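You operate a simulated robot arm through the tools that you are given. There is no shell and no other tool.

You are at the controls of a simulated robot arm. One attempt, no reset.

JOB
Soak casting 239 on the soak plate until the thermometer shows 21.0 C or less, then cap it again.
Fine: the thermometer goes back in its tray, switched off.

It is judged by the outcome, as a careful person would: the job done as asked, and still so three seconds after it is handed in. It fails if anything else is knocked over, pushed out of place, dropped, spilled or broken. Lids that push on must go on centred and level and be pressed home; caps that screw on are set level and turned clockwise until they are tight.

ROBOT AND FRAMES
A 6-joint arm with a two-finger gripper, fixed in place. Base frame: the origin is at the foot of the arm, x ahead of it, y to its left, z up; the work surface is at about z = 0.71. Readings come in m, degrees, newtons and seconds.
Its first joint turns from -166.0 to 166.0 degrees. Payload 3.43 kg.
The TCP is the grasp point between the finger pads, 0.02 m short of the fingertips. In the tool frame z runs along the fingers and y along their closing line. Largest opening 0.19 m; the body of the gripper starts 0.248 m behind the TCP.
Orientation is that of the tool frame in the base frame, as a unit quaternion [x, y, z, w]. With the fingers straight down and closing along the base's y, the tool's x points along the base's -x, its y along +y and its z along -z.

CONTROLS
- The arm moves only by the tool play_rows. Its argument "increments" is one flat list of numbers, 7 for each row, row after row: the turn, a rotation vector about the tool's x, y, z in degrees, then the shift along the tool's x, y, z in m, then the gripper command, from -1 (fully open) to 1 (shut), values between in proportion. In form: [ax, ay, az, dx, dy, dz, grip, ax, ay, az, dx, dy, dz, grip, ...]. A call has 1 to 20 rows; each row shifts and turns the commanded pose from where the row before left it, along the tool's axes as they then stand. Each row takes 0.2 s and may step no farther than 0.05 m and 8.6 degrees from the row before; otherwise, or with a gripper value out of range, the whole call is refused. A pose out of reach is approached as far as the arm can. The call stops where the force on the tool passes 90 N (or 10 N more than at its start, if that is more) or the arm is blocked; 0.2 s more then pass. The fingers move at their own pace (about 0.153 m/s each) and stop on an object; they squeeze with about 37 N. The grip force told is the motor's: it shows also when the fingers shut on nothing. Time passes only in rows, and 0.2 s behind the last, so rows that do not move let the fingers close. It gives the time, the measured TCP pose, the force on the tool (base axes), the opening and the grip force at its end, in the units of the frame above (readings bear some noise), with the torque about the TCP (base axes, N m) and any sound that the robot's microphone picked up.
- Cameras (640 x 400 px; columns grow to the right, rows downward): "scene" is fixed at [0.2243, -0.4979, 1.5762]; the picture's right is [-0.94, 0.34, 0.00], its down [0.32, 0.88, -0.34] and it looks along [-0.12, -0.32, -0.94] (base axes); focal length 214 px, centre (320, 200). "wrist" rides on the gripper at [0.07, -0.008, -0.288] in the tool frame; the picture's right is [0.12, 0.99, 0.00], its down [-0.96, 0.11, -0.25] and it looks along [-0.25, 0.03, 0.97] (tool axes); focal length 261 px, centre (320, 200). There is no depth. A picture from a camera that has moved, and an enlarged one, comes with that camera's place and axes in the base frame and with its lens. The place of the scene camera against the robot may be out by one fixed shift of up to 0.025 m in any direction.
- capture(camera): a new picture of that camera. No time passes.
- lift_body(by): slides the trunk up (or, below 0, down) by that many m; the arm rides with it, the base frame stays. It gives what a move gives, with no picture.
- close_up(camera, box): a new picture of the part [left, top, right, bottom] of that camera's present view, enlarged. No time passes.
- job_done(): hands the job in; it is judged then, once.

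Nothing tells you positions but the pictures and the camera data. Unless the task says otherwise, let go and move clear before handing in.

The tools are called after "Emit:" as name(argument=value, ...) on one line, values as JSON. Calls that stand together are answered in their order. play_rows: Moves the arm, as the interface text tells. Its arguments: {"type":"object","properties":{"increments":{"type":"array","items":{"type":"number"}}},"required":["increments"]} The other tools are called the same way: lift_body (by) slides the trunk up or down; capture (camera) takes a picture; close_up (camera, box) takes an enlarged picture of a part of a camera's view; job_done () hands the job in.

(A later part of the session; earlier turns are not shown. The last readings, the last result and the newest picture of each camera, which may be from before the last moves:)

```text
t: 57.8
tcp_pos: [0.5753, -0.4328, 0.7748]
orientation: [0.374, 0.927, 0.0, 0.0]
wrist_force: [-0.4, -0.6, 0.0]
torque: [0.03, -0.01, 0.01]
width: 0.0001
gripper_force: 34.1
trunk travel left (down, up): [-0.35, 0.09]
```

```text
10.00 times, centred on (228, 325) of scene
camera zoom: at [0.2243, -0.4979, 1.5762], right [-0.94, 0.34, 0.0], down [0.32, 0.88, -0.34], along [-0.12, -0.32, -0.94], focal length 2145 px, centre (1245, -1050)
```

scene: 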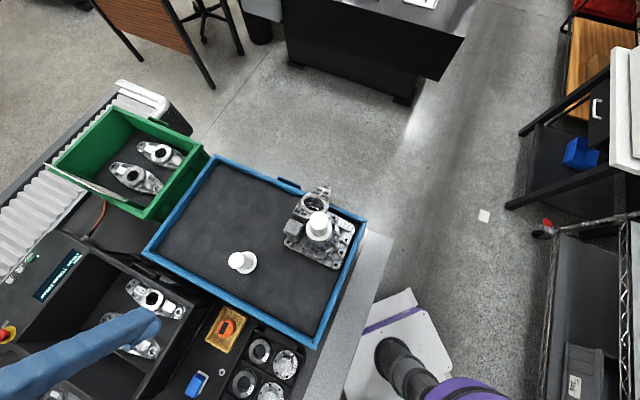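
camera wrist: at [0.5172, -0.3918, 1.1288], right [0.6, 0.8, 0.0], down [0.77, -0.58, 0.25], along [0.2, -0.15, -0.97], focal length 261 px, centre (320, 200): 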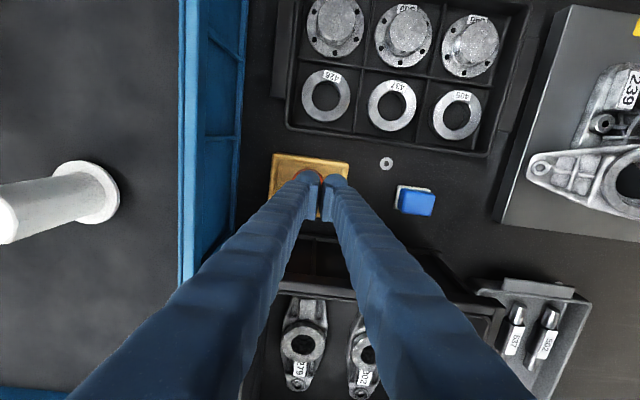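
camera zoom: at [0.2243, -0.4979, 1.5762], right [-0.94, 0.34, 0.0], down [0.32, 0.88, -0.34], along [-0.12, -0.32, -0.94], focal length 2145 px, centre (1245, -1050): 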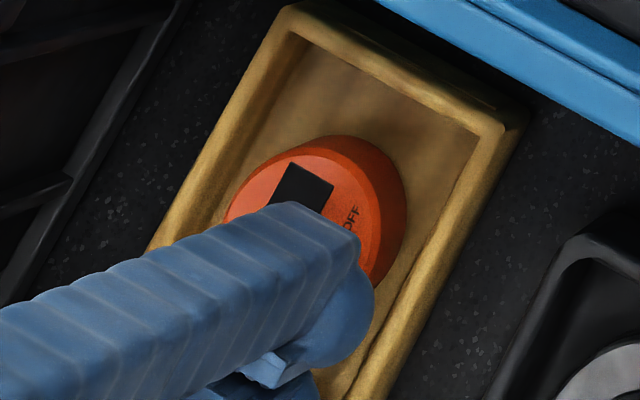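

Emit:
play_rows(increments=[0, 0, 0, 0, 0, 0.003, 1, 0, 0, 0, 0, 0, 0, 1])

```text
t: 58.4
tcp_pos: [0.5743, -0.4322, 0.7729]
orientation: [0.374, 0.928, 0.0, 0.001]
wrist_force: [0.5, 0.4, -0.6]
torque: [-0.01, -0.01, -0.01]
width: 0.0001
gripper_force: 34.0
trunk travel left (down, up): [-0.35, 0.09]
```

Emit:
play_rows(increments=[0, 0, 0, 0, 0, 0.003, 1, 0, 0, 0, 0, 0, 0, 1])

```text
t: 59.0
tcp_pos: [0.5743, -0.4339, 0.7685]
orientation: [0.373, 0.928, 0.0, 0.0]
wrist_force: [0.1, 1.0, 0.2]
torque: [0.04, 0.01, -0.02]
width: 0.0001
gripper_force: 34.8
trunk travel left (down, up): [-0.35, 0.09]
```

Emit:
play_rows(increments=[0, 0, 0, 0, 0, 0.002, 1, 0, 0, 0, 0, 0, 0, 1])

Emit:
close_up(camera="scene", box=[205, 305, 250, 345])

```text
t: 59.6
tcp_pos: [0.576, -0.4317, 0.7668]
orientation: [0.374, 0.928, 0.0, -0.001]
wrist_force: [0.5, 0.5, 2.0]
torque: [0.02, 0.03, 0.01]
width: 0.0
gripper_force: 33.8
trunk travel left (down, up): [-0.35, 0.09]
heard: click
```

```text
10.00 times, centred on (228, 325) of scene
camera zoom: at [0.2243, -0.4979, 1.5762], right [-0.94, 0.34, 0.0], down [0.32, 0.88, -0.34], along [-0.12, -0.32, -0.94], focal length 2145 px, centre (1245, -1050)
```

zoom: 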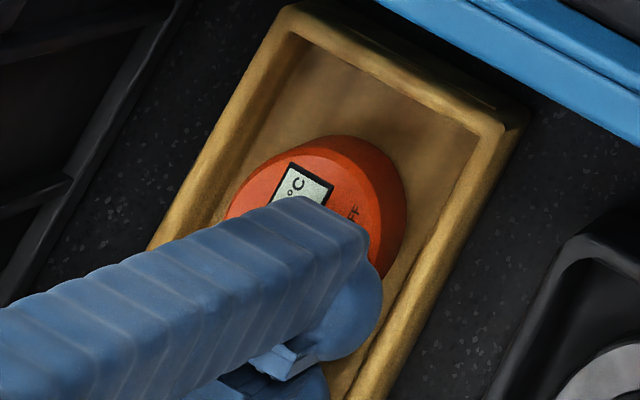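

Click, and the display is lit. I'll rise and read it.

Emit:
play_rows(increments=[0, 0, 0, 0, 0, -0.03, 1, 0, 0, 0, 0, 0, -0.05, 1, 0, 0, 0, 0, 0, -0.05, 1, 0, 0, 0, -0.0099, -0.01, -0.05, 1, 0, 0, 0, 0, 0, 0, -1, 0, 0, 0, 0, 0, 0, -1, 0, 0, 0, 0, 0, 0, -1])

Emit:
close_up(camera="wrist", box=[285, 130, 355, 200])

Emit:
close_up(camera="scene", box=[205, 305, 250, 345])

```text
refused: row 4 steps farther than a row can; nothing moved
```

```text
5.71 times, centred on (320, 165) of wrist
camera zoom: at [0.5191, -0.3896, 1.0549], right [0.6, 0.8, 0.0], down [0.77, -0.58, 0.25], along [0.2, -0.15, -0.97], focal length 1489 px, centre (320, 400)
```

zoom: 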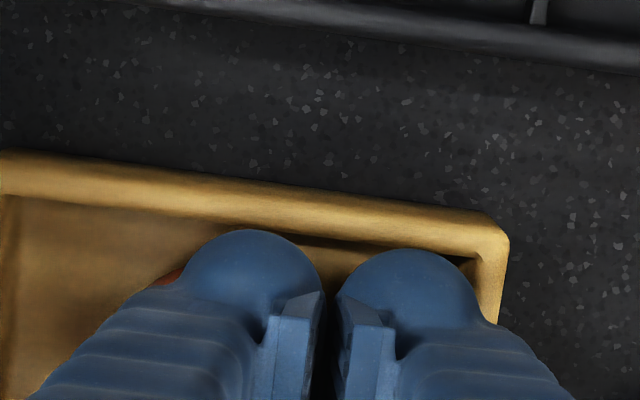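

```text
10.00 times, centred on (228, 325) of scene
camera zoom: at [0.2243, -0.4979, 1.5762], right [-0.94, 0.34, 0.0], down [0.32, 0.88, -0.34], along [-0.12, -0.32, -0.94], focal length 2145 px, centre (1245, -1050)
```

zoom: 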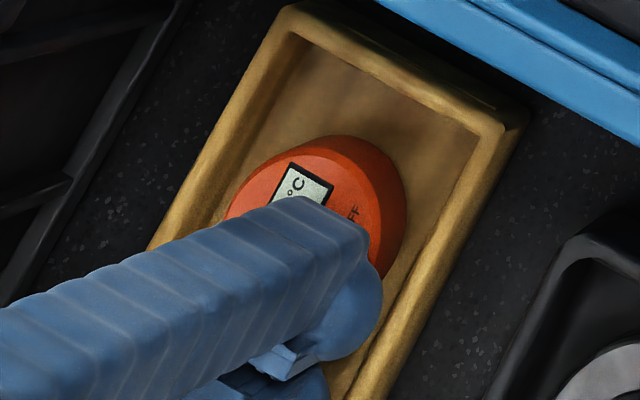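

Emit:
play_rows(increments=[0, 0, 0, 0, 0, -0.03, 1, 0, 0, 0, 0, 0, -0.05, 1, 0, 0, 0, 0, 0, -0.05, 1, 0, 0, 0, -0.0137, -0.0198, -0.03, 1, 0, 0, 0, 0, 0, 0, -0.2, 0, 0, 0, 0, 0, 0, -0.2, 0, 0, 0, 0, 0, 0, -0.2])

Emit:
close_up(camera="wrist", box=[260, 130, 380, 210])

Emit:
close_up(camera="scene", box=[205, 305, 250, 345])

```text
t: 61.2
tcp_pos: [0.5724, -0.4578, 0.9261]
orientation: [0.373, 0.928, 0.001, -0.001]
wrist_force: [-0.6, -1.2, 1.3]
torque: [0.02, 0.0, 0.0]
width: 0.114
gripper_force: 0.1
trunk travel left (down, up): [-0.35, 0.09]
```

```text
5.00 times, centred on (320, 170) of wrist
camera zoom: at [0.5153, -0.4143, 1.2148], right [0.6, 0.8, 0.0], down [0.77, -0.58, 0.25], along [0.2, -0.15, -0.97], focal length 1303 px, centre (320, 350)
```

zoom: 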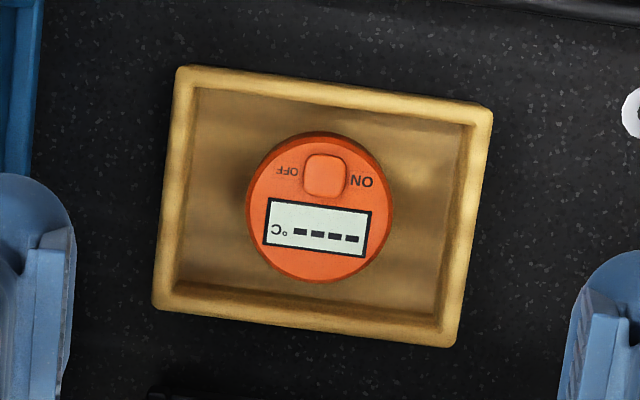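

```text
10.00 times, centred on (228, 325) of scene
camera zoom: at [0.2243, -0.4979, 1.5762], right [-0.94, 0.34, 0.0], down [0.32, 0.88, -0.34], along [-0.12, -0.32, -0.94], focal length 2145 px, centre (1245, -1050)
```

zoom: 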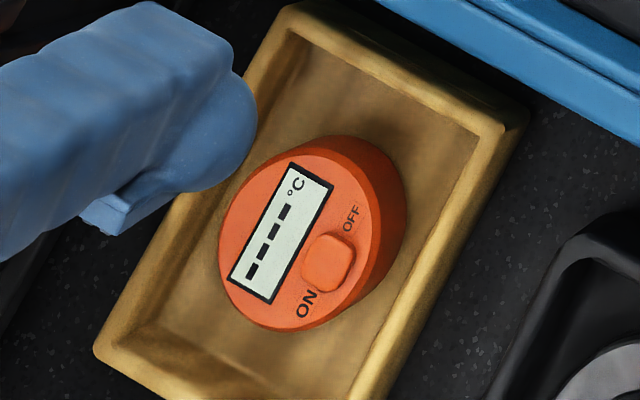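

The thermometer is on, showing "----" off any part. Its rim clearance is tight, so I'll grip the puck just above the tray rim.

Emit:
play_rows(increments=[0, 0, 0, 0.0026, 0, 0.045, 0.1, 0, 0, 0, 0, 0, 0.045, 0.1, 0, 0, 0, 0, 0, 0.045, 0.1, 0, 0, 0, 0, 0, 0.02, 0.1, 0, 0, 0, 0, 0, 0.008, 0.1, 0, 0, 0, 0, 0, 0, 0.1])

Emit:
close_up(camera="scene", box=[195, 300, 255, 350])

Emit:
close_up(camera="wrist", box=[260, 130, 380, 220])

```text
t: 62.6
tcp_pos: [0.5697, -0.4536, 0.7635]
orientation: [0.373, 0.928, 0.0, 0.0]
wrist_force: [0.2, 0.4, -0.9]
torque: [-0.03, 0.01, -0.04]
width: 0.0853
gripper_force: 0.1
trunk travel left (down, up): [-0.35, 0.09]
```

```text
8.00 times, centred on (225, 325) of scene
camera zoom: at [0.2243, -0.4979, 1.5762], right [-0.94, 0.34, 0.0], down [0.32, 0.88, -0.34], along [-0.12, -0.32, -0.94], focal length 1716 px, centre (1080, -800)
```

zoom: 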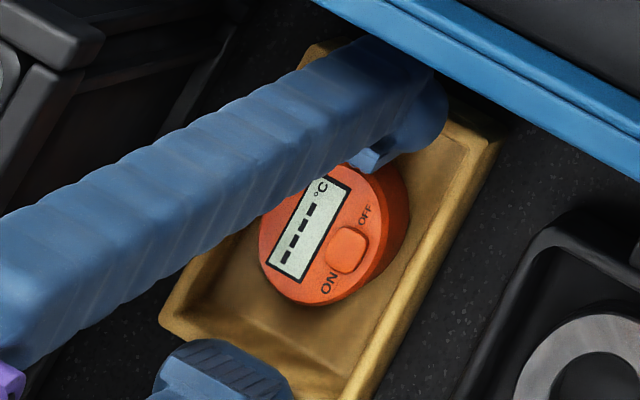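

```text
4.44 times, centred on (320, 175) of wrist
camera zoom: at [0.5134, -0.4115, 1.052], right [0.6, 0.8, 0.0], down [0.77, -0.58, 0.25], along [0.2, -0.15, -0.97], focal length 1158 px, centre (320, 311)
```

zoom: 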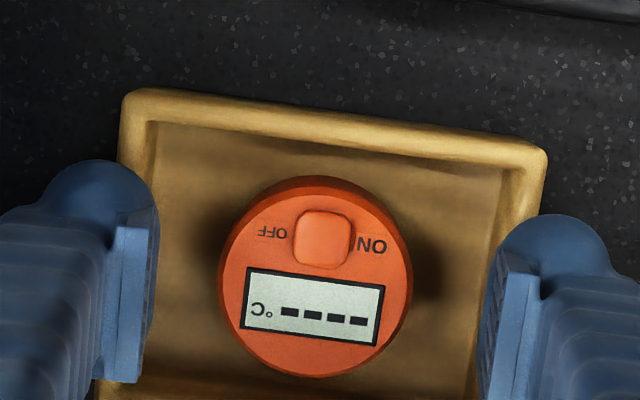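

Nicely centred. I'll go a few mm lower and close on the puck.

Emit:
play_rows(increments=[0, 0, 0, 0, 0, 0.006, 0.1, 0, 0, 0, 0, 0, 0, 0.1, 0, 0, 0, 0, 0, 0, 0.3, 0, 0, 0, 0, 0, 0, 0.6, 0, 0, 0, 0, 0, 0, 1, 0, 0, 0, 0, 0, 0, 1])

Emit:
close_up(camera="scene", box=[195, 300, 255, 350])

Emit:
close_up(camera="wrist", box=[260, 130, 380, 220])

```text
t: 64.0
tcp_pos: [0.5699, -0.4563, 0.763]
orientation: [0.374, 0.928, -0.001, 0.004]
wrist_force: [3.2, -2.8, 78.6]
torque: [0.16, 0.12, 0.02]
width: 0.0059
gripper_force: 34.2
trunk travel left (down, up): [-0.35, 0.09]
heard: click
```

```text
8.00 times, centred on (225, 325) of scene
camera zoom: at [0.2243, -0.4979, 1.5762], right [-0.94, 0.34, 0.0], down [0.32, 0.88, -0.34], along [-0.12, -0.32, -0.94], focal length 1716 px, centre (1080, -800)
```

zoom: 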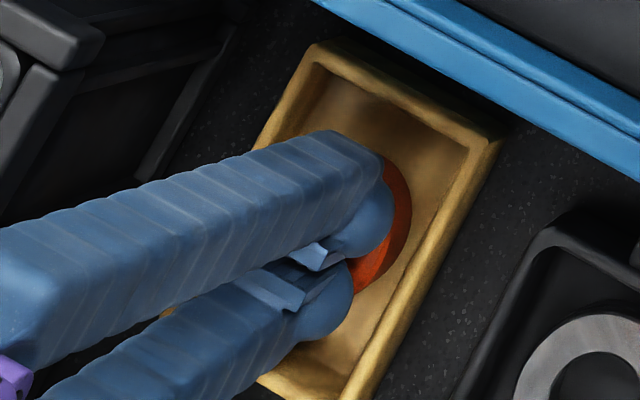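

```text
4.44 times, centred on (320, 175) of wrist
camera zoom: at [0.5116, -0.4113, 1.0508], right [0.6, 0.8, 0.0], down [0.77, -0.58, 0.26], along [0.2, -0.15, -0.97], focal length 1158 px, centre (320, 311)
```

zoom: 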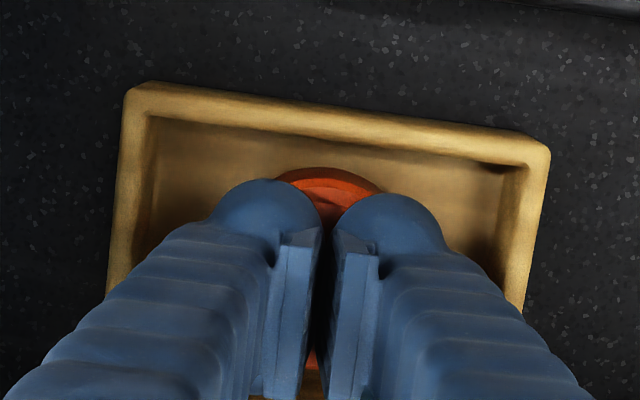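

The puck's top is lower than I thought: the fingers closed over it and pressed the button. I'll raise straight up and check the state.

Emit:
play_rows(increments=[0, 0, 0, 0, 0, -0.01, 1, 0, 0, 0, 0, 0, -0.04, 1, 0, 0, 0, 0, 0, -0.05, 0.1, 0, 0, 0, 0, 0, -0.02, 0.0, 0, 0, 0, 0, 0, 0, 0.0])

Emit:
close_up(camera="scene", box=[195, 300, 255, 350])

Emit:
close_up(camera="wrist", box=[260, 130, 380, 220])

```text
t: 65.2
tcp_pos: [0.5689, -0.4544, 0.8774]
orientation: [0.374, 0.928, 0.0, 0.0]
wrist_force: [-0.1, 0.4, -0.9]
torque: [0.0, 0.01, 0.0]
width: 0.0949
gripper_force: 0.1
trunk travel left (down, up): [-0.35, 0.09]
```

```text
8.00 times, centred on (225, 325) of scene
camera zoom: at [0.2243, -0.4979, 1.5762], right [-0.94, 0.34, 0.0], down [0.32, 0.88, -0.34], along [-0.12, -0.32, -0.94], focal length 1716 px, centre (1080, -800)
```

zoom: 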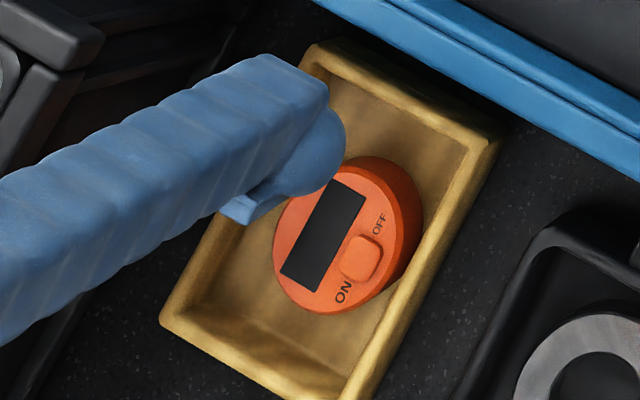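

```text
4.44 times, centred on (320, 175) of wrist
camera zoom: at [0.5129, -0.412, 1.1653], right [0.6, 0.8, 0.0], down [0.77, -0.58, 0.25], along [0.2, -0.15, -0.97], focal length 1158 px, centre (320, 311)
```

zoom: 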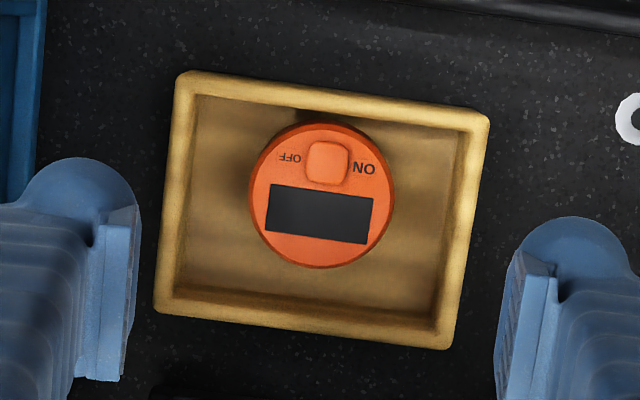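

It toggled back OFF and the puck shifted a few mm inside its tray, but nothing else moved. I'll press ON again the same way, then grip deeper.

Emit:
play_rows(increments=[0, 0, 0, 0.0177, 0.0211, 0, 1, 0, 0, 0, 0, 0, 0.03, 1, 0, 0, 0, 0, 0, 0, 1, 0, 0, 0, 0, 0, 0.03, 1, 0, 0, 0, 0, 0, 0.03, 1, 0, 0, 0, 0, 0, 0.013, 1, 0, 0, 0, 0, 0, 0, 1])

Emit:
close_up(camera="scene", box=[205, 305, 250, 345])

```text
t: 66.8
tcp_pos: [0.5717, -0.4278, 0.7747]
orientation: [0.375, 0.927, 0.0, 0.0]
wrist_force: [0.0, -0.8, 0.0]
torque: [0.04, 0.05, -0.01]
width: 0.0
gripper_force: 34.2
trunk travel left (down, up): [-0.35, 0.09]
```

```text
10.00 times, centred on (228, 325) of scene
camera zoom: at [0.2243, -0.4979, 1.5762], right [-0.94, 0.34, 0.0], down [0.32, 0.88, -0.34], along [-0.12, -0.32, -0.94], focal length 2145 px, centre (1245, -1050)
```

zoom: 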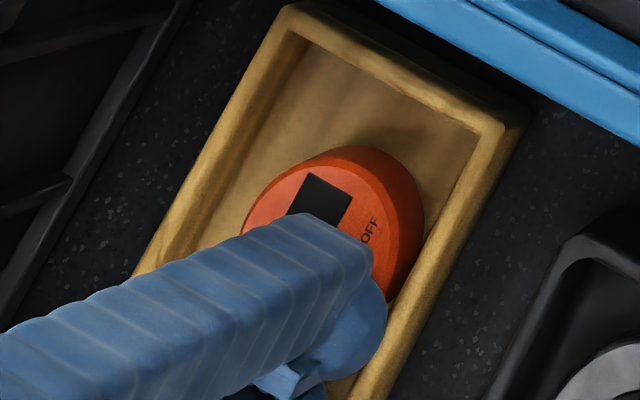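

Emit:
play_rows(increments=[0, 0, 0, 0, 0, 0.004, 1, 0, 0, 0, 0, 0, 0.002, 1, 0, 0, 0, 0, 0, 0, 1])

```text
t: 67.6
tcp_pos: [0.5718, -0.4284, 0.7659]
orientation: [0.374, 0.928, 0.0, 0.0]
wrist_force: [0.1, 0.2, 0.1]
torque: [0.0, 0.0, 0.01]
width: 0.0001
gripper_force: 33.7
trunk travel left (down, up): [-0.35, 0.09]
```

Emit:
play_rows(increments=[0, 0, 0, 0, 0, 0.002, 1, 0, 0, 0, 0, 0, 0, 1])

```text
t: 68.2
tcp_pos: [0.5717, -0.4275, 0.7666]
orientation: [0.374, 0.927, 0.0, 0.0]
wrist_force: [0.7, -0.4, 2.0]
torque: [-0.01, 0.02, -0.01]
width: 0.0002
gripper_force: 34.9
trunk travel left (down, up): [-0.35, 0.09]
heard: click
```

Clicked again. I'll rise, recentre over the puck, and check the display.

Emit:
play_rows(increments=[0, 0, 0, 0, 0, -0.02, 1, 0, 0, 0, 0, 0, -0.04, 1, 0, 0, 0, 0, 0, -0.04, 1, 0, 0, 0, -0.0125, -0.0211, 0, 0.1, 0, 0, 0, 0, 0, 0, 0.1, 0, 0, 0, 0, 0, 0, 0.1])

Emit:
close_up(camera="wrist", box=[260, 130, 380, 220])

Emit:
close_up(camera="scene", box=[205, 305, 250, 345])

```text
t: 69.6
tcp_pos: [0.5669, -0.4514, 0.8679]
orientation: [0.373, 0.928, -0.002, 0.0]
wrist_force: [0.2, 0.4, -0.4]
torque: [-0.1, 0.01, 0.0]
width: 0.0858
gripper_force: 0.1
trunk travel left (down, up): [-0.35, 0.09]
```

```text
4.44 times, centred on (320, 175) of wrist
camera zoom: at [0.5111, -0.4084, 1.1552], right [0.6, 0.8, 0.0], down [0.77, -0.58, 0.25], along [0.2, -0.15, -0.97], focal length 1158 px, centre (320, 311)
```

zoom: 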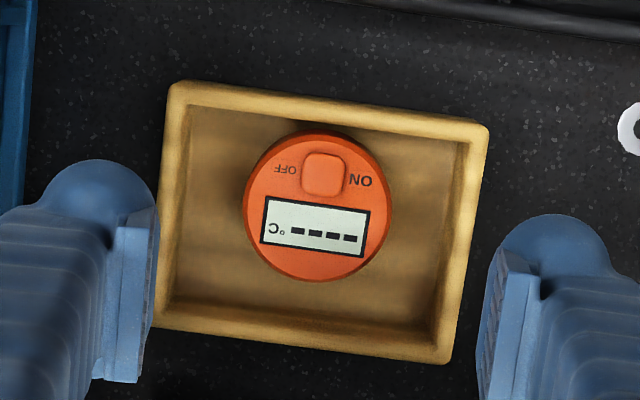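

```text
10.00 times, centred on (228, 325) of scene
camera zoom: at [0.2243, -0.4979, 1.5762], right [-0.94, 0.34, 0.0], down [0.32, 0.88, -0.34], along [-0.12, -0.32, -0.94], focal length 2145 px, centre (1245, -1050)
```

zoom: 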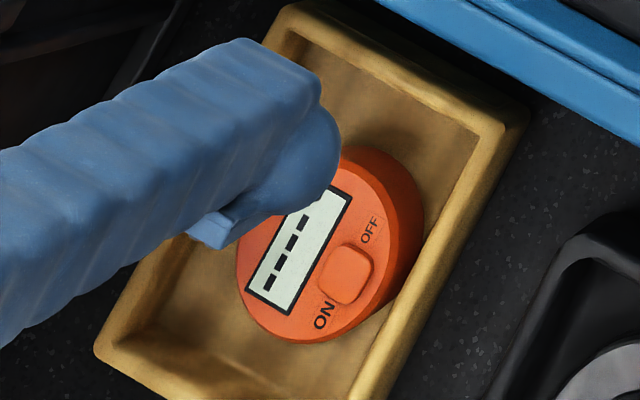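

The display is lit again. I'll narrow the opening to about 60 mm and descend in small checked steps to find how low I can grip without touching the rim.

Emit:
play_rows(increments=[0, 0, 0, 0.002, -0.001, 0.04, 0.37, 0, 0, 0, 0, 0, 0.04, 0.37, 0, 0, 0, 0, 0, 0.02, 0.37, 0, 0, 0, 0, 0, 0, 0.37])

Emit:
close_up(camera="wrist", box=[260, 130, 380, 220])

Emit:
close_up(camera="scene", box=[195, 300, 255, 350])

```text
t: 70.6
tcp_pos: [0.5641, -0.4506, 0.7673]
orientation: [0.374, 0.927, 0.0, -0.001]
wrist_force: [-0.3, 0.7, 0.3]
torque: [-0.03, 0.01, 0.02]
width: 0.0599
gripper_force: 0.0
trunk travel left (down, up): [-0.35, 0.09]
```

```text
4.44 times, centred on (320, 175) of wrist
camera zoom: at [0.5085, -0.408, 1.0554], right [0.6, 0.8, 0.0], down [0.77, -0.58, 0.25], along [0.2, -0.15, -0.97], focal length 1158 px, centre (320, 311)
```

zoom: 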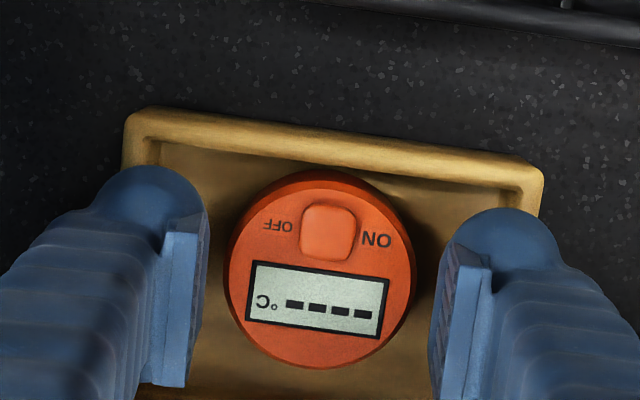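

```text
8.00 times, centred on (225, 325) of scene
camera zoom: at [0.2243, -0.4979, 1.5762], right [-0.94, 0.34, 0.0], down [0.32, 0.88, -0.34], along [-0.12, -0.32, -0.94], focal length 1716 px, centre (1080, -800)
```

zoom: 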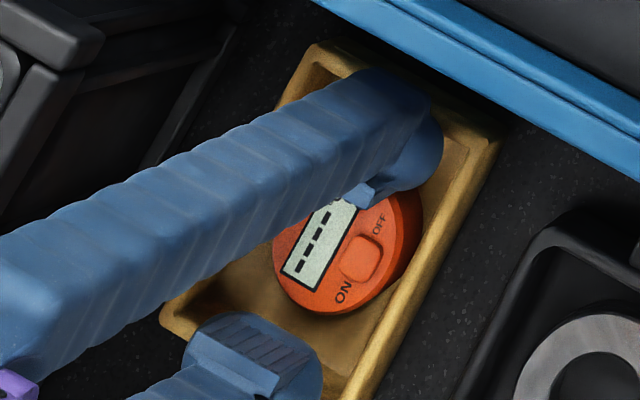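

Emit:
play_rows(increments=[0, 0, 0, 0, -0.001, 0.006, 0.37, 0, 0, 0, 0, 0, 0.004, 0.37, 0, 0, 0, 0, 0, 0, 0.37])

```text
t: 71.4
tcp_pos: [0.5631, -0.4514, 0.7572]
orientation: [0.373, 0.928, 0.0, 0.001]
wrist_force: [-1.0, 2.0, 17.5]
torque: [-0.61, 0.64, -0.07]
width: 0.0602
gripper_force: 0.4
trunk travel left (down, up): [-0.35, 0.09]
```

Contact with the left rim at tip height about 0.737: the rounded fingertips are too bulky for that gap, and only about 5 mm of puck protrudes. I'll lift off and get a good look at the fingertip profile.

Emit:
play_rows(increments=[0, 0, 0, 0, 0, -0.03, 0.37, 0, 0, 0, 0, 0, -0.05, 0.37, 0, 0, 0, 0, 0, -0.05, 0.37, 0, 0, 0, 0, 0, -0.05, 0.37, 0, 0, 0, 0, 0, -0.05, 0.37, 0, -8.5, 0, 0, 0, 0, 0.37, 0, -8.5, 0, 0, 0, 0, 0.37, 0, -8.5, 0, 0, 0, 0, 0.37, 0, -8.5, 0, 0, 0, 0, 0.37, 0, -8.5, 0, 0, 0, 0, 0.37, 0, -8.5, 0, 0, 0, 0, 0.37, 0, 0, 0, 0, 0, 0, 0.37])

Emit:
capture(camera="scene")

Emit:
capture(camera="wrist")

```text
t: 74.0
tcp_pos: [0.5601, -0.457, 0.9873]
orientation: [0.338, 0.837, -0.162, 0.399]
wrist_force: [0.3, -0.1, -0.3]
torque: [0.04, -0.02, 0.02]
width: 0.06
gripper_force: 0.0
out of reach, approached as far as the arm can: row 7
trunk travel left (down, up): [-0.35, 0.09]
```

```text
taken
```

scene: 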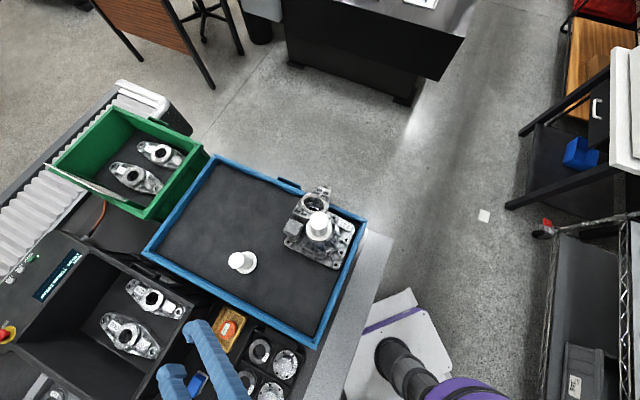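

```text
taken
camera wrist: at [0.3611, -0.2759, 1.1142], right [0.64, 0.77, -0.09], down [0.38, -0.2, 0.9], along [0.67, -0.61, -0.42], focal length 261 px, centre (320, 200)
```

wrist: 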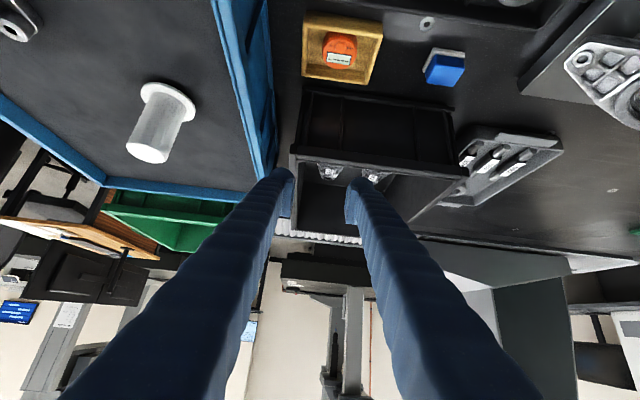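

Emit:
close_up(camera="scene", box=[150, 310, 240, 400])

Emit:
close_up(camera="wrist", box=[290, 5, 400, 95])

Emit:
close_up(camera="wrist", box=[260, 155, 390, 230])

```text
4.44 times, centred on (195, 355) of scene
camera zoom: at [0.2243, -0.4979, 1.5762], right [-0.94, 0.34, 0.0], down [0.32, 0.88, -0.34], along [-0.12, -0.32, -0.94], focal length 953 px, centre (876, -489)
```

zoom: 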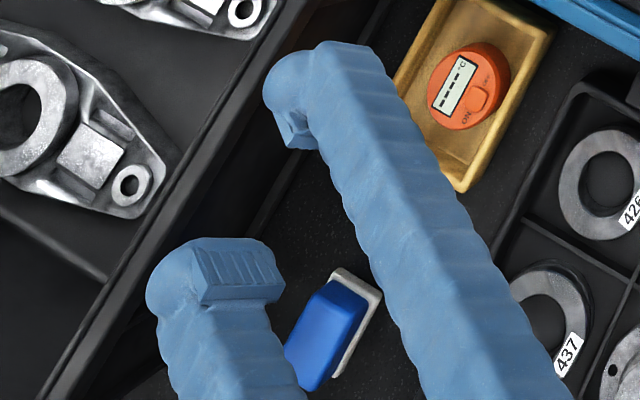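

```text
4.44 times, centred on (345, 50) of wrist
camera zoom: at [0.3611, -0.2759, 1.1142], right [0.64, 0.77, -0.09], down [0.38, -0.2, 0.9], along [0.67, -0.61, -0.42], focal length 1158 px, centre (209, 867)
```

zoom: 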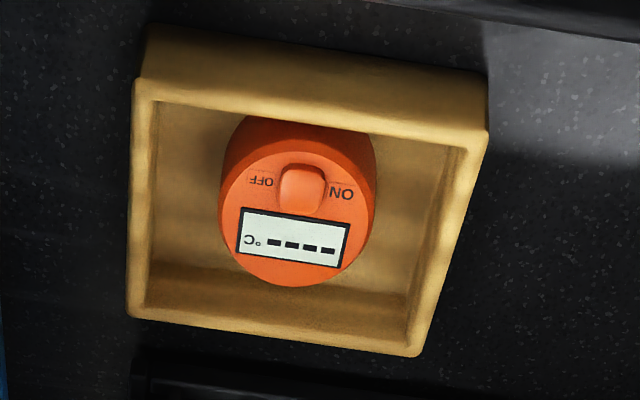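

```text
4.92 times, centred on (325, 192) of wrist
camera zoom: at [0.3611, -0.2759, 1.1142], right [0.64, 0.77, -0.09], down [0.38, -0.2, 0.9], along [0.67, -0.61, -0.42], focal length 1283 px, centre (295, 237)
```

zoom: 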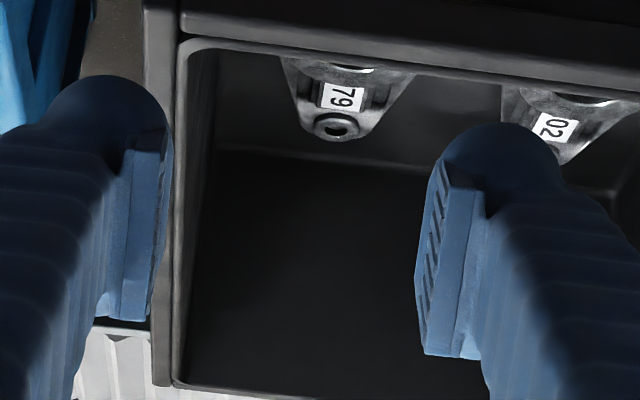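

The oblique view confirms the puck stands only about 6 mm above the tray rim. The fingers need to go inside the tray with a narrow opening, so I'll level the tool again and recheck centring.

Emit:
play_rows(increments=[0, 8.5, 0, 0, 0, 0, 0.37, 0, 8.5, 0, 0, 0, 0, 0.37, 0, 8.5, 0, 0, 0, 0, 0.37, 0, 8.5, 0, 0, 0, 0, 0.37, 0, 8.5, 0, 0, 0, 0, 0.37, 0, 8.5, 0, 0, 0, 0, 0.37, 0, 0, 0, 0, 0, 0, 0.4])

Emit:
close_up(camera="wrist", box=[270, 130, 370, 210])

```text
t: 75.6
tcp_pos: [0.5611, -0.4555, 0.9886]
orientation: [0.374, 0.927, 0.0, 0.0]
wrist_force: [-1.0, -0.1, 0.6]
torque: [0.01, -0.06, 0.01]
width: 0.0572
gripper_force: 0.0
out of reach, approached as far as the arm can: row 4
trunk travel left (down, up): [-0.35, 0.09]
```

```text
5.00 times, centred on (320, 170) of wrist
camera zoom: at [0.5041, -0.4132, 1.2761], right [0.6, 0.8, 0.0], down [0.77, -0.58, 0.25], along [0.2, -0.15, -0.97], focal length 1303 px, centre (320, 350)
```

zoom: 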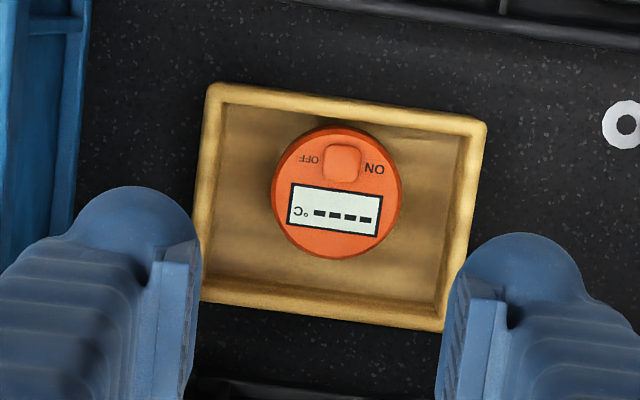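

Emit:
play_rows(increments=[0, 0, 0, 0, 0.0069, 0.04, 0.4, 0, 0, 0, 0, 0, 0.05, 0.4, 0, 0, 0, 0, 0, 0.05, 0.4, 0, 0, 0, 0, 0, 0.06, 0.4])

Emit:
play_rows(increments=[0, 0, 0, 0, 0.0069, 0.04, 0.4, 0, 0, 0, 0, 0, 0.05, 0.4, 0, 0, 0, 0, 0, 0.05, 0.4, 0, 0, 0, 0, 0, 0.045, 0.4, 0, 0, 0, 0, 0, 0.03, 0.4, 0, 0, 0, 0, 0, 0, 0.4])

Emit:
close_up(camera="wrist", box=[270, 130, 370, 210])

```text
refused: row 4 steps farther than a row can; nothing moved
```

```text
t: 77.0
tcp_pos: [0.565, -0.4499, 0.7721]
orientation: [0.374, 0.927, 0.0, -0.001]
wrist_force: [0.4, 0.4, 0.2]
torque: [0.0, -0.03, 0.0]
width: 0.0571
gripper_force: 0.0
trunk travel left (down, up): [-0.35, 0.09]
```

```text
5.00 times, centred on (320, 170) of wrist
camera zoom: at [0.5081, -0.4077, 1.0601], right [0.6, 0.8, 0.0], down [0.77, -0.58, 0.25], along [0.2, -0.15, -0.97], focal length 1303 px, centre (320, 350)
```

zoom: 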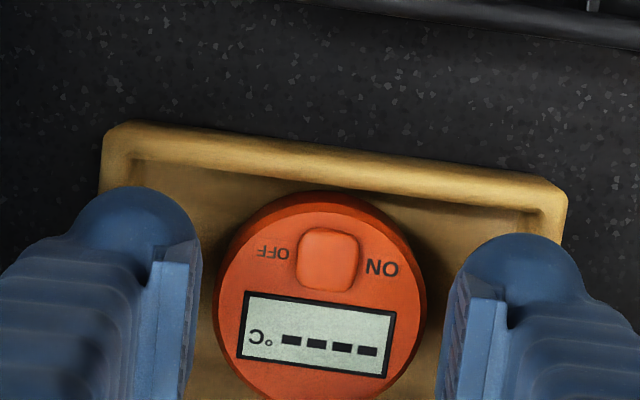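

Well centred now. Descending in small steps with the 57 mm opening.

Emit:
play_rows(increments=[0, 0, 0, 0.001, 0, 0.008, 0.4, 0, 0, 0, 0, 0, 0.005, 0.4, 0, 0, 0, 0, 0, 0, 0.4])

```text
t: 77.8
tcp_pos: [0.5652, -0.4501, 0.7588]
orientation: [0.374, 0.927, 0.0, 0.001]
wrist_force: [-0.7, -1.0, -0.1]
torque: [0.0, -0.03, -0.01]
width: 0.0571
gripper_force: 0.0
trunk travel left (down, up): [-0.35, 0.09]
```

Emit:
play_rows(increments=[0, 0, 0, 0, 0, 0.002, 0.4, 0, 0, 0, 0, 0, 0, 0.4])

```text
t: 78.4
tcp_pos: [0.5641, -0.451, 0.7573]
orientation: [0.374, 0.928, 0.001, 0.0]
wrist_force: [-0.9, 0.0, 5.3]
torque: [0.19, -0.22, 0.02]
width: 0.0576
gripper_force: 0.4
trunk travel left (down, up): [-0.35, 0.09]
```

Contact with the opposite rim at the same height, so the fingertips really are too bulky to enter beside the puck. I'll rise and study the pad and tip geometry in detail before choosing a grip.

Emit:
play_rows(increments=[0, 0, 0, 0, 0, -0.03, 0.4, 0, 0, 0, 0, 0, -0.05, 0.4, 0, 0, 0, 0, 0, -0.05, 0.4, 0, 0, 0, 0, 0, -0.05, 0.4, 0, 0, 0, 0, 0, -0.05, 0.4, 0, 0, 0, 0.02, 0, 0, -0.2, 0, -8.5, 0, 0, 0, 0, -0.2, 0, -8.5, 0, 0, 0, 0, -0.2, 0, -8.5, 0, 0, 0, 0, -0.2, 0, -8.5, 0, 0, 0, 0, -0.2, 0, 0, 0, 0, 0, 0, -0.2])

Emit:
capture(camera="scene")

```text
t: 80.8
tcp_pos: [0.5487, -0.436, 0.9868]
orientation: [0.358, 0.886, -0.11, 0.271]
wrist_force: [-0.8, 0.7, -0.9]
torque: [0.01, -0.05, 0.02]
width: 0.114
gripper_force: 0.1
out of reach, approached as far as the arm can: row 8
trunk travel left (down, up): [-0.35, 0.09]
```

```text
taken
```

scene: 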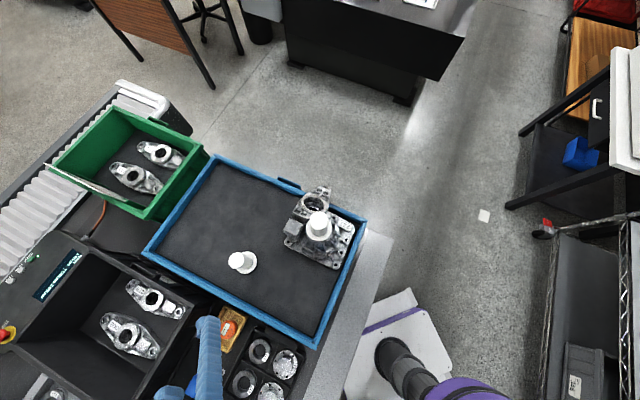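

Emit:
close_up(camera="scene", box=[145, 360, 195, 400])

Emit:
close_up(camera="scene", box=[180, 300, 240, 350])

Emit:
close_up(camera="wrist", box=[350, 150, 410, 230])

```text
10.00 times, centred on (170, 380) of scene
camera zoom: at [0.2243, -0.4979, 1.5762], right [-0.94, 0.34, 0.0], down [0.32, 0.88, -0.34], along [-0.12, -0.32, -0.94], focal length 2145 px, centre (1820, -1600)
```

zoom: 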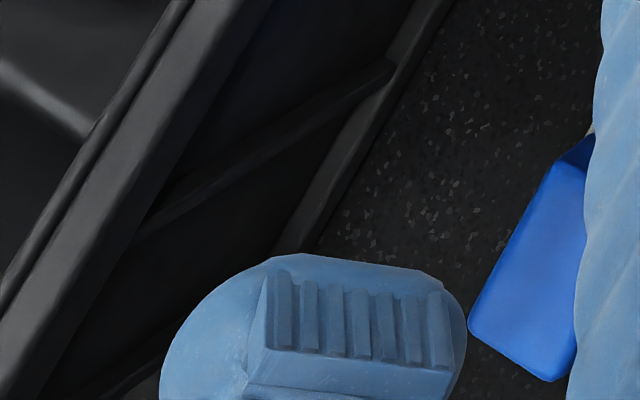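

```text
8.00 times, centred on (210, 325) of scene
camera zoom: at [0.2243, -0.4979, 1.5762], right [-0.94, 0.34, 0.0], down [0.32, 0.88, -0.34], along [-0.12, -0.32, -0.94], focal length 1716 px, centre (1200, -800)
```

zoom: 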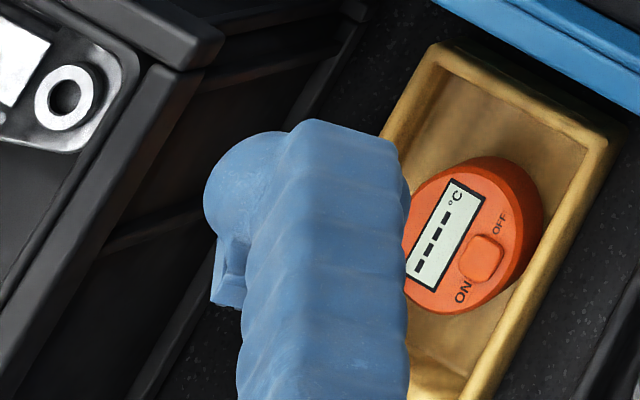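

```text
5.00 times, centred on (380, 190) of wrist
camera zoom: at [0.3857, -0.2905, 1.187], right [0.62, 0.78, -0.07], down [0.55, -0.37, 0.74], along [0.56, -0.5, -0.67], focal length 1303 px, centre (20, 250)
```

zoom: 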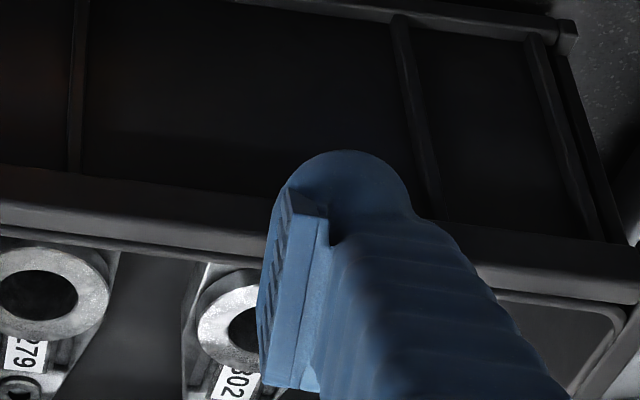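

The pads are flat 42×31 mm blocks ending about 6 mm short of the rounded tip, so earlier they passed just over the puck. With the tool tilted about 35° around the closing axis, the pad's lower corner becomes the lowest point and can reach down beside the puck. I'll approach that way.

Emit:
play_rows(increments=[0, 0, 0, 0.02, 0.0003, 0.0427, 0.2, 0, 0, 0, 0.02, 0.0003, 0.0427, 0.26, 0, 0, 0, 0.02, 0.0003, 0.0427, 0.26, 0, 0, 0, 0.0198, 0.0003, 0.0427, 0.26, 0, 0, 0, 0, 0, 0, 0.26])

Emit:
capture(camera="wrist")

Emit:
close_up(camera="wrist", box=[260, 110, 380, 220])

Emit:
close_up(camera="scene", box=[180, 290, 260, 360])

```text
t: 82.0
tcp_pos: [0.5728, -0.4565, 0.7994]
orientation: [0.359, 0.887, -0.109, 0.271]
wrist_force: [-0.3, -0.1, 0.3]
torque: [0.03, -0.01, 0.06]
width: 0.0699
gripper_force: 0.0
trunk travel left (down, up): [-0.35, 0.09]
```

```text
taken
camera wrist: at [0.4091, -0.3107, 0.9999], right [0.62, 0.78, -0.07], down [0.55, -0.37, 0.74], along [0.56, -0.5, -0.67], focal length 261 px, centre (320, 200)
```

wrist: 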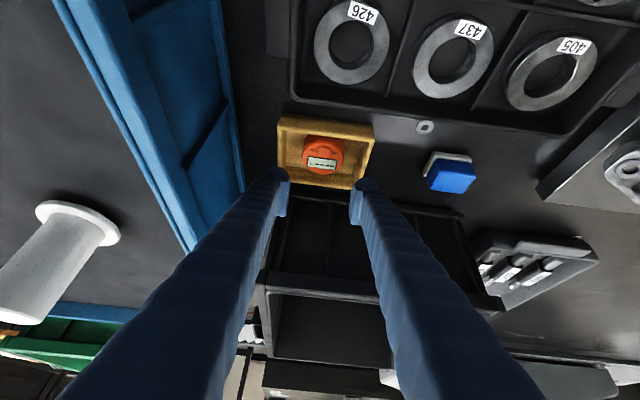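

```text
3.64 times, centred on (320, 165) of wrist
camera zoom: at [0.4091, -0.3107, 0.9999], right [0.62, 0.78, -0.07], down [0.55, -0.37, 0.74], along [0.56, -0.5, -0.67], focal length 948 px, centre (320, 327)
```

zoom: 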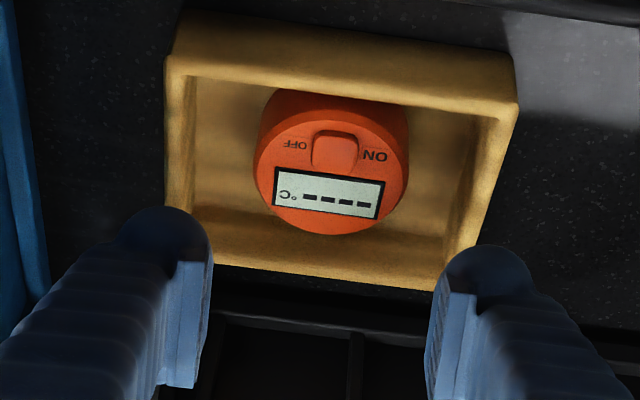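

```text
5.71 times, centred on (220, 325) of scene
camera zoom: at [0.2243, -0.4979, 1.5762], right [-0.94, 0.34, 0.0], down [0.32, 0.88, -0.34], along [-0.12, -0.32, -0.94], focal length 1226 px, centre (891, -514)
```

zoom: 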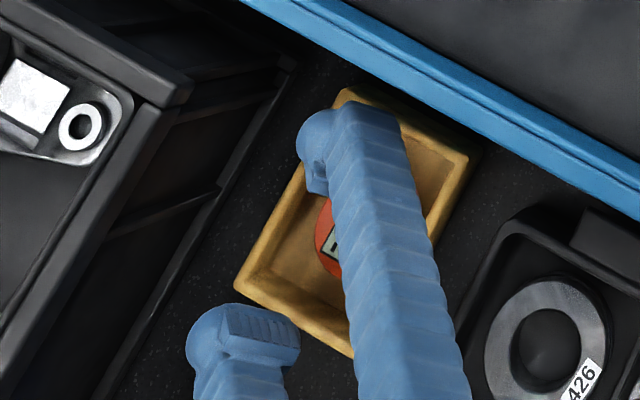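

The geometry predicts the image exactly, so I'm centred. I'll lower vertically while tilted, narrowing the opening to about 58 mm.

Emit:
play_rows(increments=[0, 0, 0, 0.0084, 0, 0.0124, 0.39, 0, 0, 0, 0.0084, 0, 0.0124, 0.39, 0, 0, 0, 0.0028, 0, 0.0041, 0.39, 0, 0, 0, 0, 0, 0, 0.39])

Emit:
close_up(camera="wrist", box=[270, 140, 370, 220])

Emit:
close_up(camera="scene", box=[200, 300, 250, 350])

```text
t: 83.0
tcp_pos: [0.5717, -0.4561, 0.7662]
orientation: [0.357, 0.887, -0.109, 0.272]
wrist_force: [-0.1, 0.9, 0.2]
torque: [0.0, 0.01, -0.02]
width: 0.0579
gripper_force: 0.1
trunk travel left (down, up): [-0.35, 0.09]
```

```text
5.00 times, centred on (320, 180) of wrist
camera zoom: at [0.4085, -0.3093, 0.9658], right [0.62, 0.78, -0.07], down [0.56, -0.37, 0.74], along [0.56, -0.5, -0.67], focal length 1303 px, centre (320, 300)
```

zoom: 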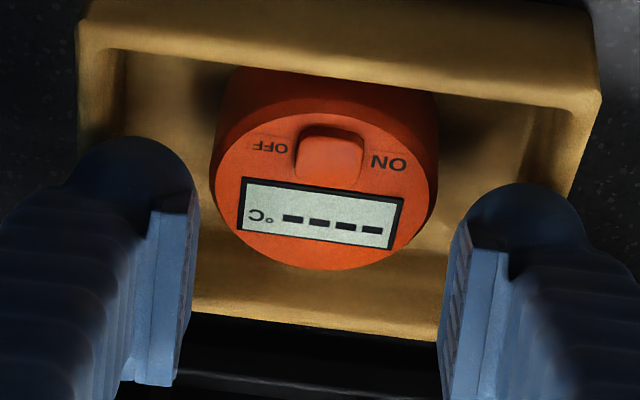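

```text
8.00 times, centred on (225, 325) of scene
camera zoom: at [0.2243, -0.4979, 1.5762], right [-0.94, 0.34, 0.0], down [0.32, 0.88, -0.34], along [-0.12, -0.32, -0.94], focal length 1716 px, centre (1080, -800)
```

zoom: 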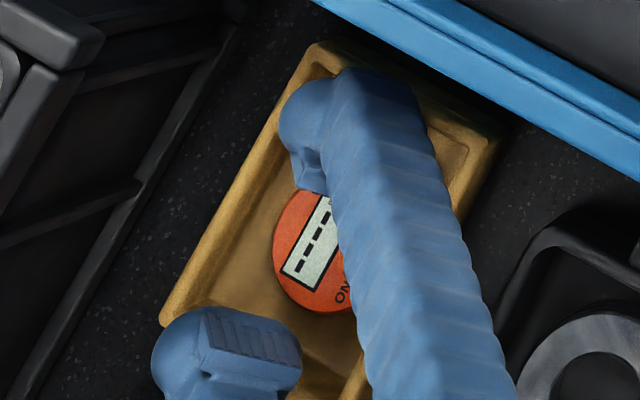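

Emit:
play_rows(increments=[0, 0, 0, 0.0022, 0, 0.0033, 0.39, 0, 0, 0, 0, 0, 0, 0.39])

```text
t: 83.6
tcp_pos: [0.5728, -0.4577, 0.7639]
orientation: [0.358, 0.886, -0.11, 0.272]
wrist_force: [-2.1, -2.5, 6.2]
torque: [0.2, -0.16, -0.04]
width: 0.0559
gripper_force: 0.1
trunk travel left (down, up): [-0.35, 0.09]
```

Contact on the rim at TCP 0.764, so the pad corner now sits about 2–3 mm below the puck top and closing will let it drop a bit more. I'll nudge the corner to the puck's tangent point and close with slight downward pressure.

Emit:
play_rows(increments=[0, 0, 0, 0.0022, 0, -0.0003, 0.43, 0, 0, 0, 0.0005, 0, 0.0008, 0.47, 0, 0, 0, 0, 0, 0, 0.6, 0, 0, 0, 0, 0, 0, 0.6])

Emit:
close_up(camera="wrist", box=[270, 140, 370, 220])

Emit:
close_up(camera="scene", box=[200, 300, 250, 350])

```text
t: 84.6
tcp_pos: [0.5698, -0.4545, 0.7602]
orientation: [0.357, 0.887, -0.109, 0.271]
wrist_force: [-0.6, 1.6, 8.9]
torque: [0.19, 0.1, 0.02]
width: 0.0511
gripper_force: 37.2
trunk travel left (down, up): [-0.35, 0.09]
```

```text
5.00 times, centred on (320, 180) of wrist
camera zoom: at [0.4072, -0.308, 0.9603], right [0.62, 0.78, -0.07], down [0.55, -0.37, 0.74], along [0.56, -0.5, -0.67], focal length 1303 px, centre (320, 300)
```

zoom: 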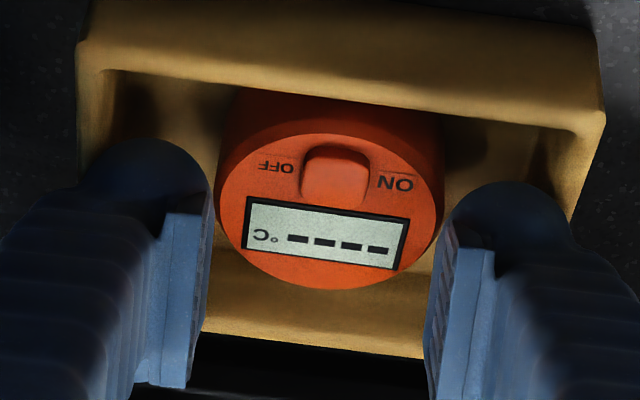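

```text
8.00 times, centred on (225, 325) of scene
camera zoom: at [0.2243, -0.4979, 1.5762], right [-0.94, 0.34, 0.0], down [0.32, 0.88, -0.34], along [-0.12, -0.32, -0.94], focal length 1716 px, centre (1080, -800)
```

zoom: 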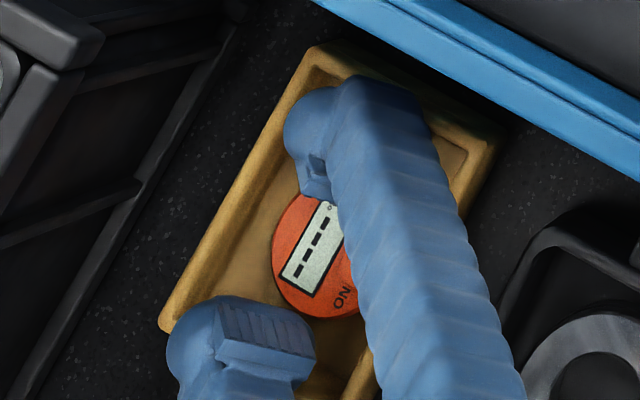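

It's gripping the puck: 51 mm wide with full grip force. I'll lift gently and check it comes along.

Emit:
play_rows(increments=[0, 0, 0, -0.0017, 0, -0.0025, 1, 0, 0, 0, -0.0028, 0, -0.0041, 1, 0, 0, 0, -0.0028, 0, -0.0041, 1, 0, 0, 0, 0, 0, 0, 1])

Emit:
close_up(camera="wrist", box=[270, 140, 370, 220])

Emit:
close_up(camera="scene", box=[200, 300, 250, 350])

```text
t: 85.6
tcp_pos: [0.5712, -0.4552, 0.7728]
orientation: [0.358, 0.887, -0.11, 0.271]
wrist_force: [-0.3, 0.3, -1.7]
torque: [0.02, -0.02, 0.01]
width: 0.0515
gripper_force: 37.3
trunk travel left (down, up): [-0.35, 0.09]
```

```text
5.00 times, centred on (320, 180) of wrist
camera zoom: at [0.4071, -0.3083, 0.9726], right [0.62, 0.78, -0.07], down [0.56, -0.37, 0.74], along [0.56, -0.5, -0.67], focal length 1303 px, centre (320, 300)
```

zoom: 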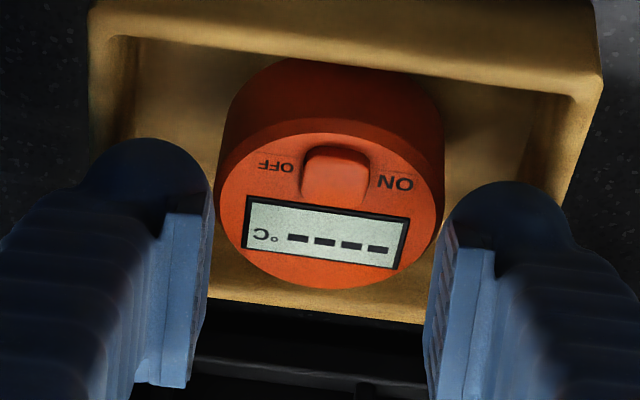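

```text
8.00 times, centred on (225, 325) of scene
camera zoom: at [0.2243, -0.4979, 1.5762], right [-0.94, 0.34, 0.0], down [0.32, 0.88, -0.34], along [-0.12, -0.32, -0.94], focal length 1716 px, centre (1080, -800)
```

zoom: 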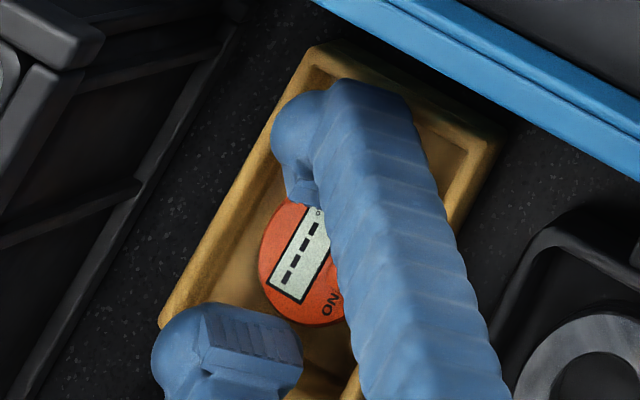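

The puck is held and rises with the fingers. I'll raise it clear of the tray.

Emit:
play_rows(increments=[0, 0, 0, -0.0112, 0, -0.0165, 1, 0, 0, 0, -0.0168, 0, -0.0248, 1, 0, 0, 0, -0.0224, 0, -0.033, 1, 0, 0, 0, -0.0224, 0, -0.033, 1, 0, 0, 0, -0.0224, 0, -0.033, 1, 0, 0, 0, -0.0224, 0, -0.033, 1, 0, 0, 0, -0.0168, 0, -0.0248, 1, 0, 0, 0, 0, 0, 0, 1])

Emit:
close_up(camera="wrist", box=[270, 140, 370, 220])

Emit:
close_up(camera="scene", box=[160, 300, 260, 400])

```text
t: 87.4
tcp_pos: [0.5717, -0.4552, 1.0118]
orientation: [0.358, 0.887, -0.11, 0.27]
wrist_force: [-0.9, -0.2, -1.9]
torque: [0.0, -0.01, -0.02]
width: 0.051
gripper_force: 37.1
trunk travel left (down, up): [-0.35, 0.09]
```

```text
5.00 times, centred on (320, 180) of wrist
camera zoom: at [0.4083, -0.3084, 1.2111], right [0.62, 0.78, -0.07], down [0.56, -0.37, 0.74], along [0.56, -0.5, -0.67], focal length 1303 px, centre (320, 300)
```

zoom: 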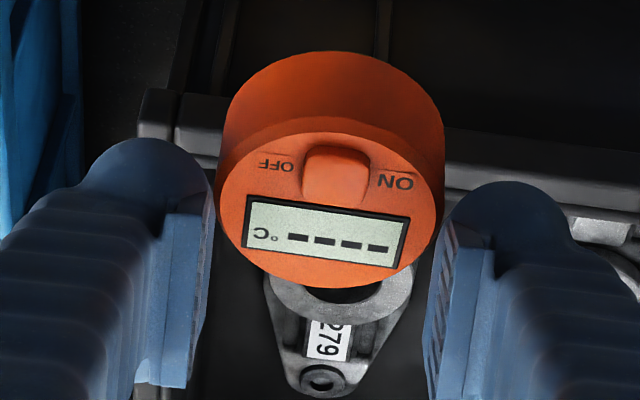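

```text
4.00 times, centred on (210, 350) of scene
camera zoom: at [0.2243, -0.4979, 1.5762], right [-0.94, 0.34, 0.0], down [0.32, 0.88, -0.34], along [-0.12, -0.32, -0.94], focal length 858 px, centre (760, -400)
```

zoom: 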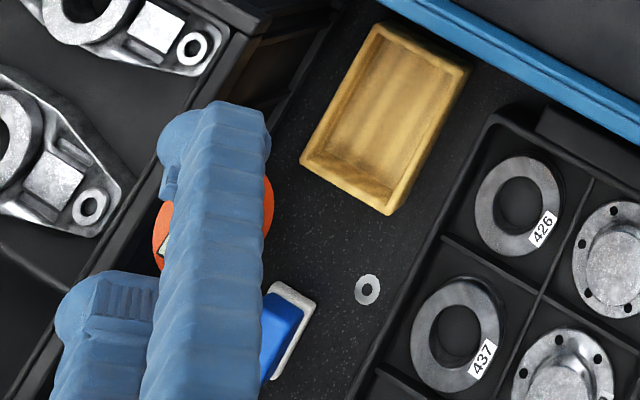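

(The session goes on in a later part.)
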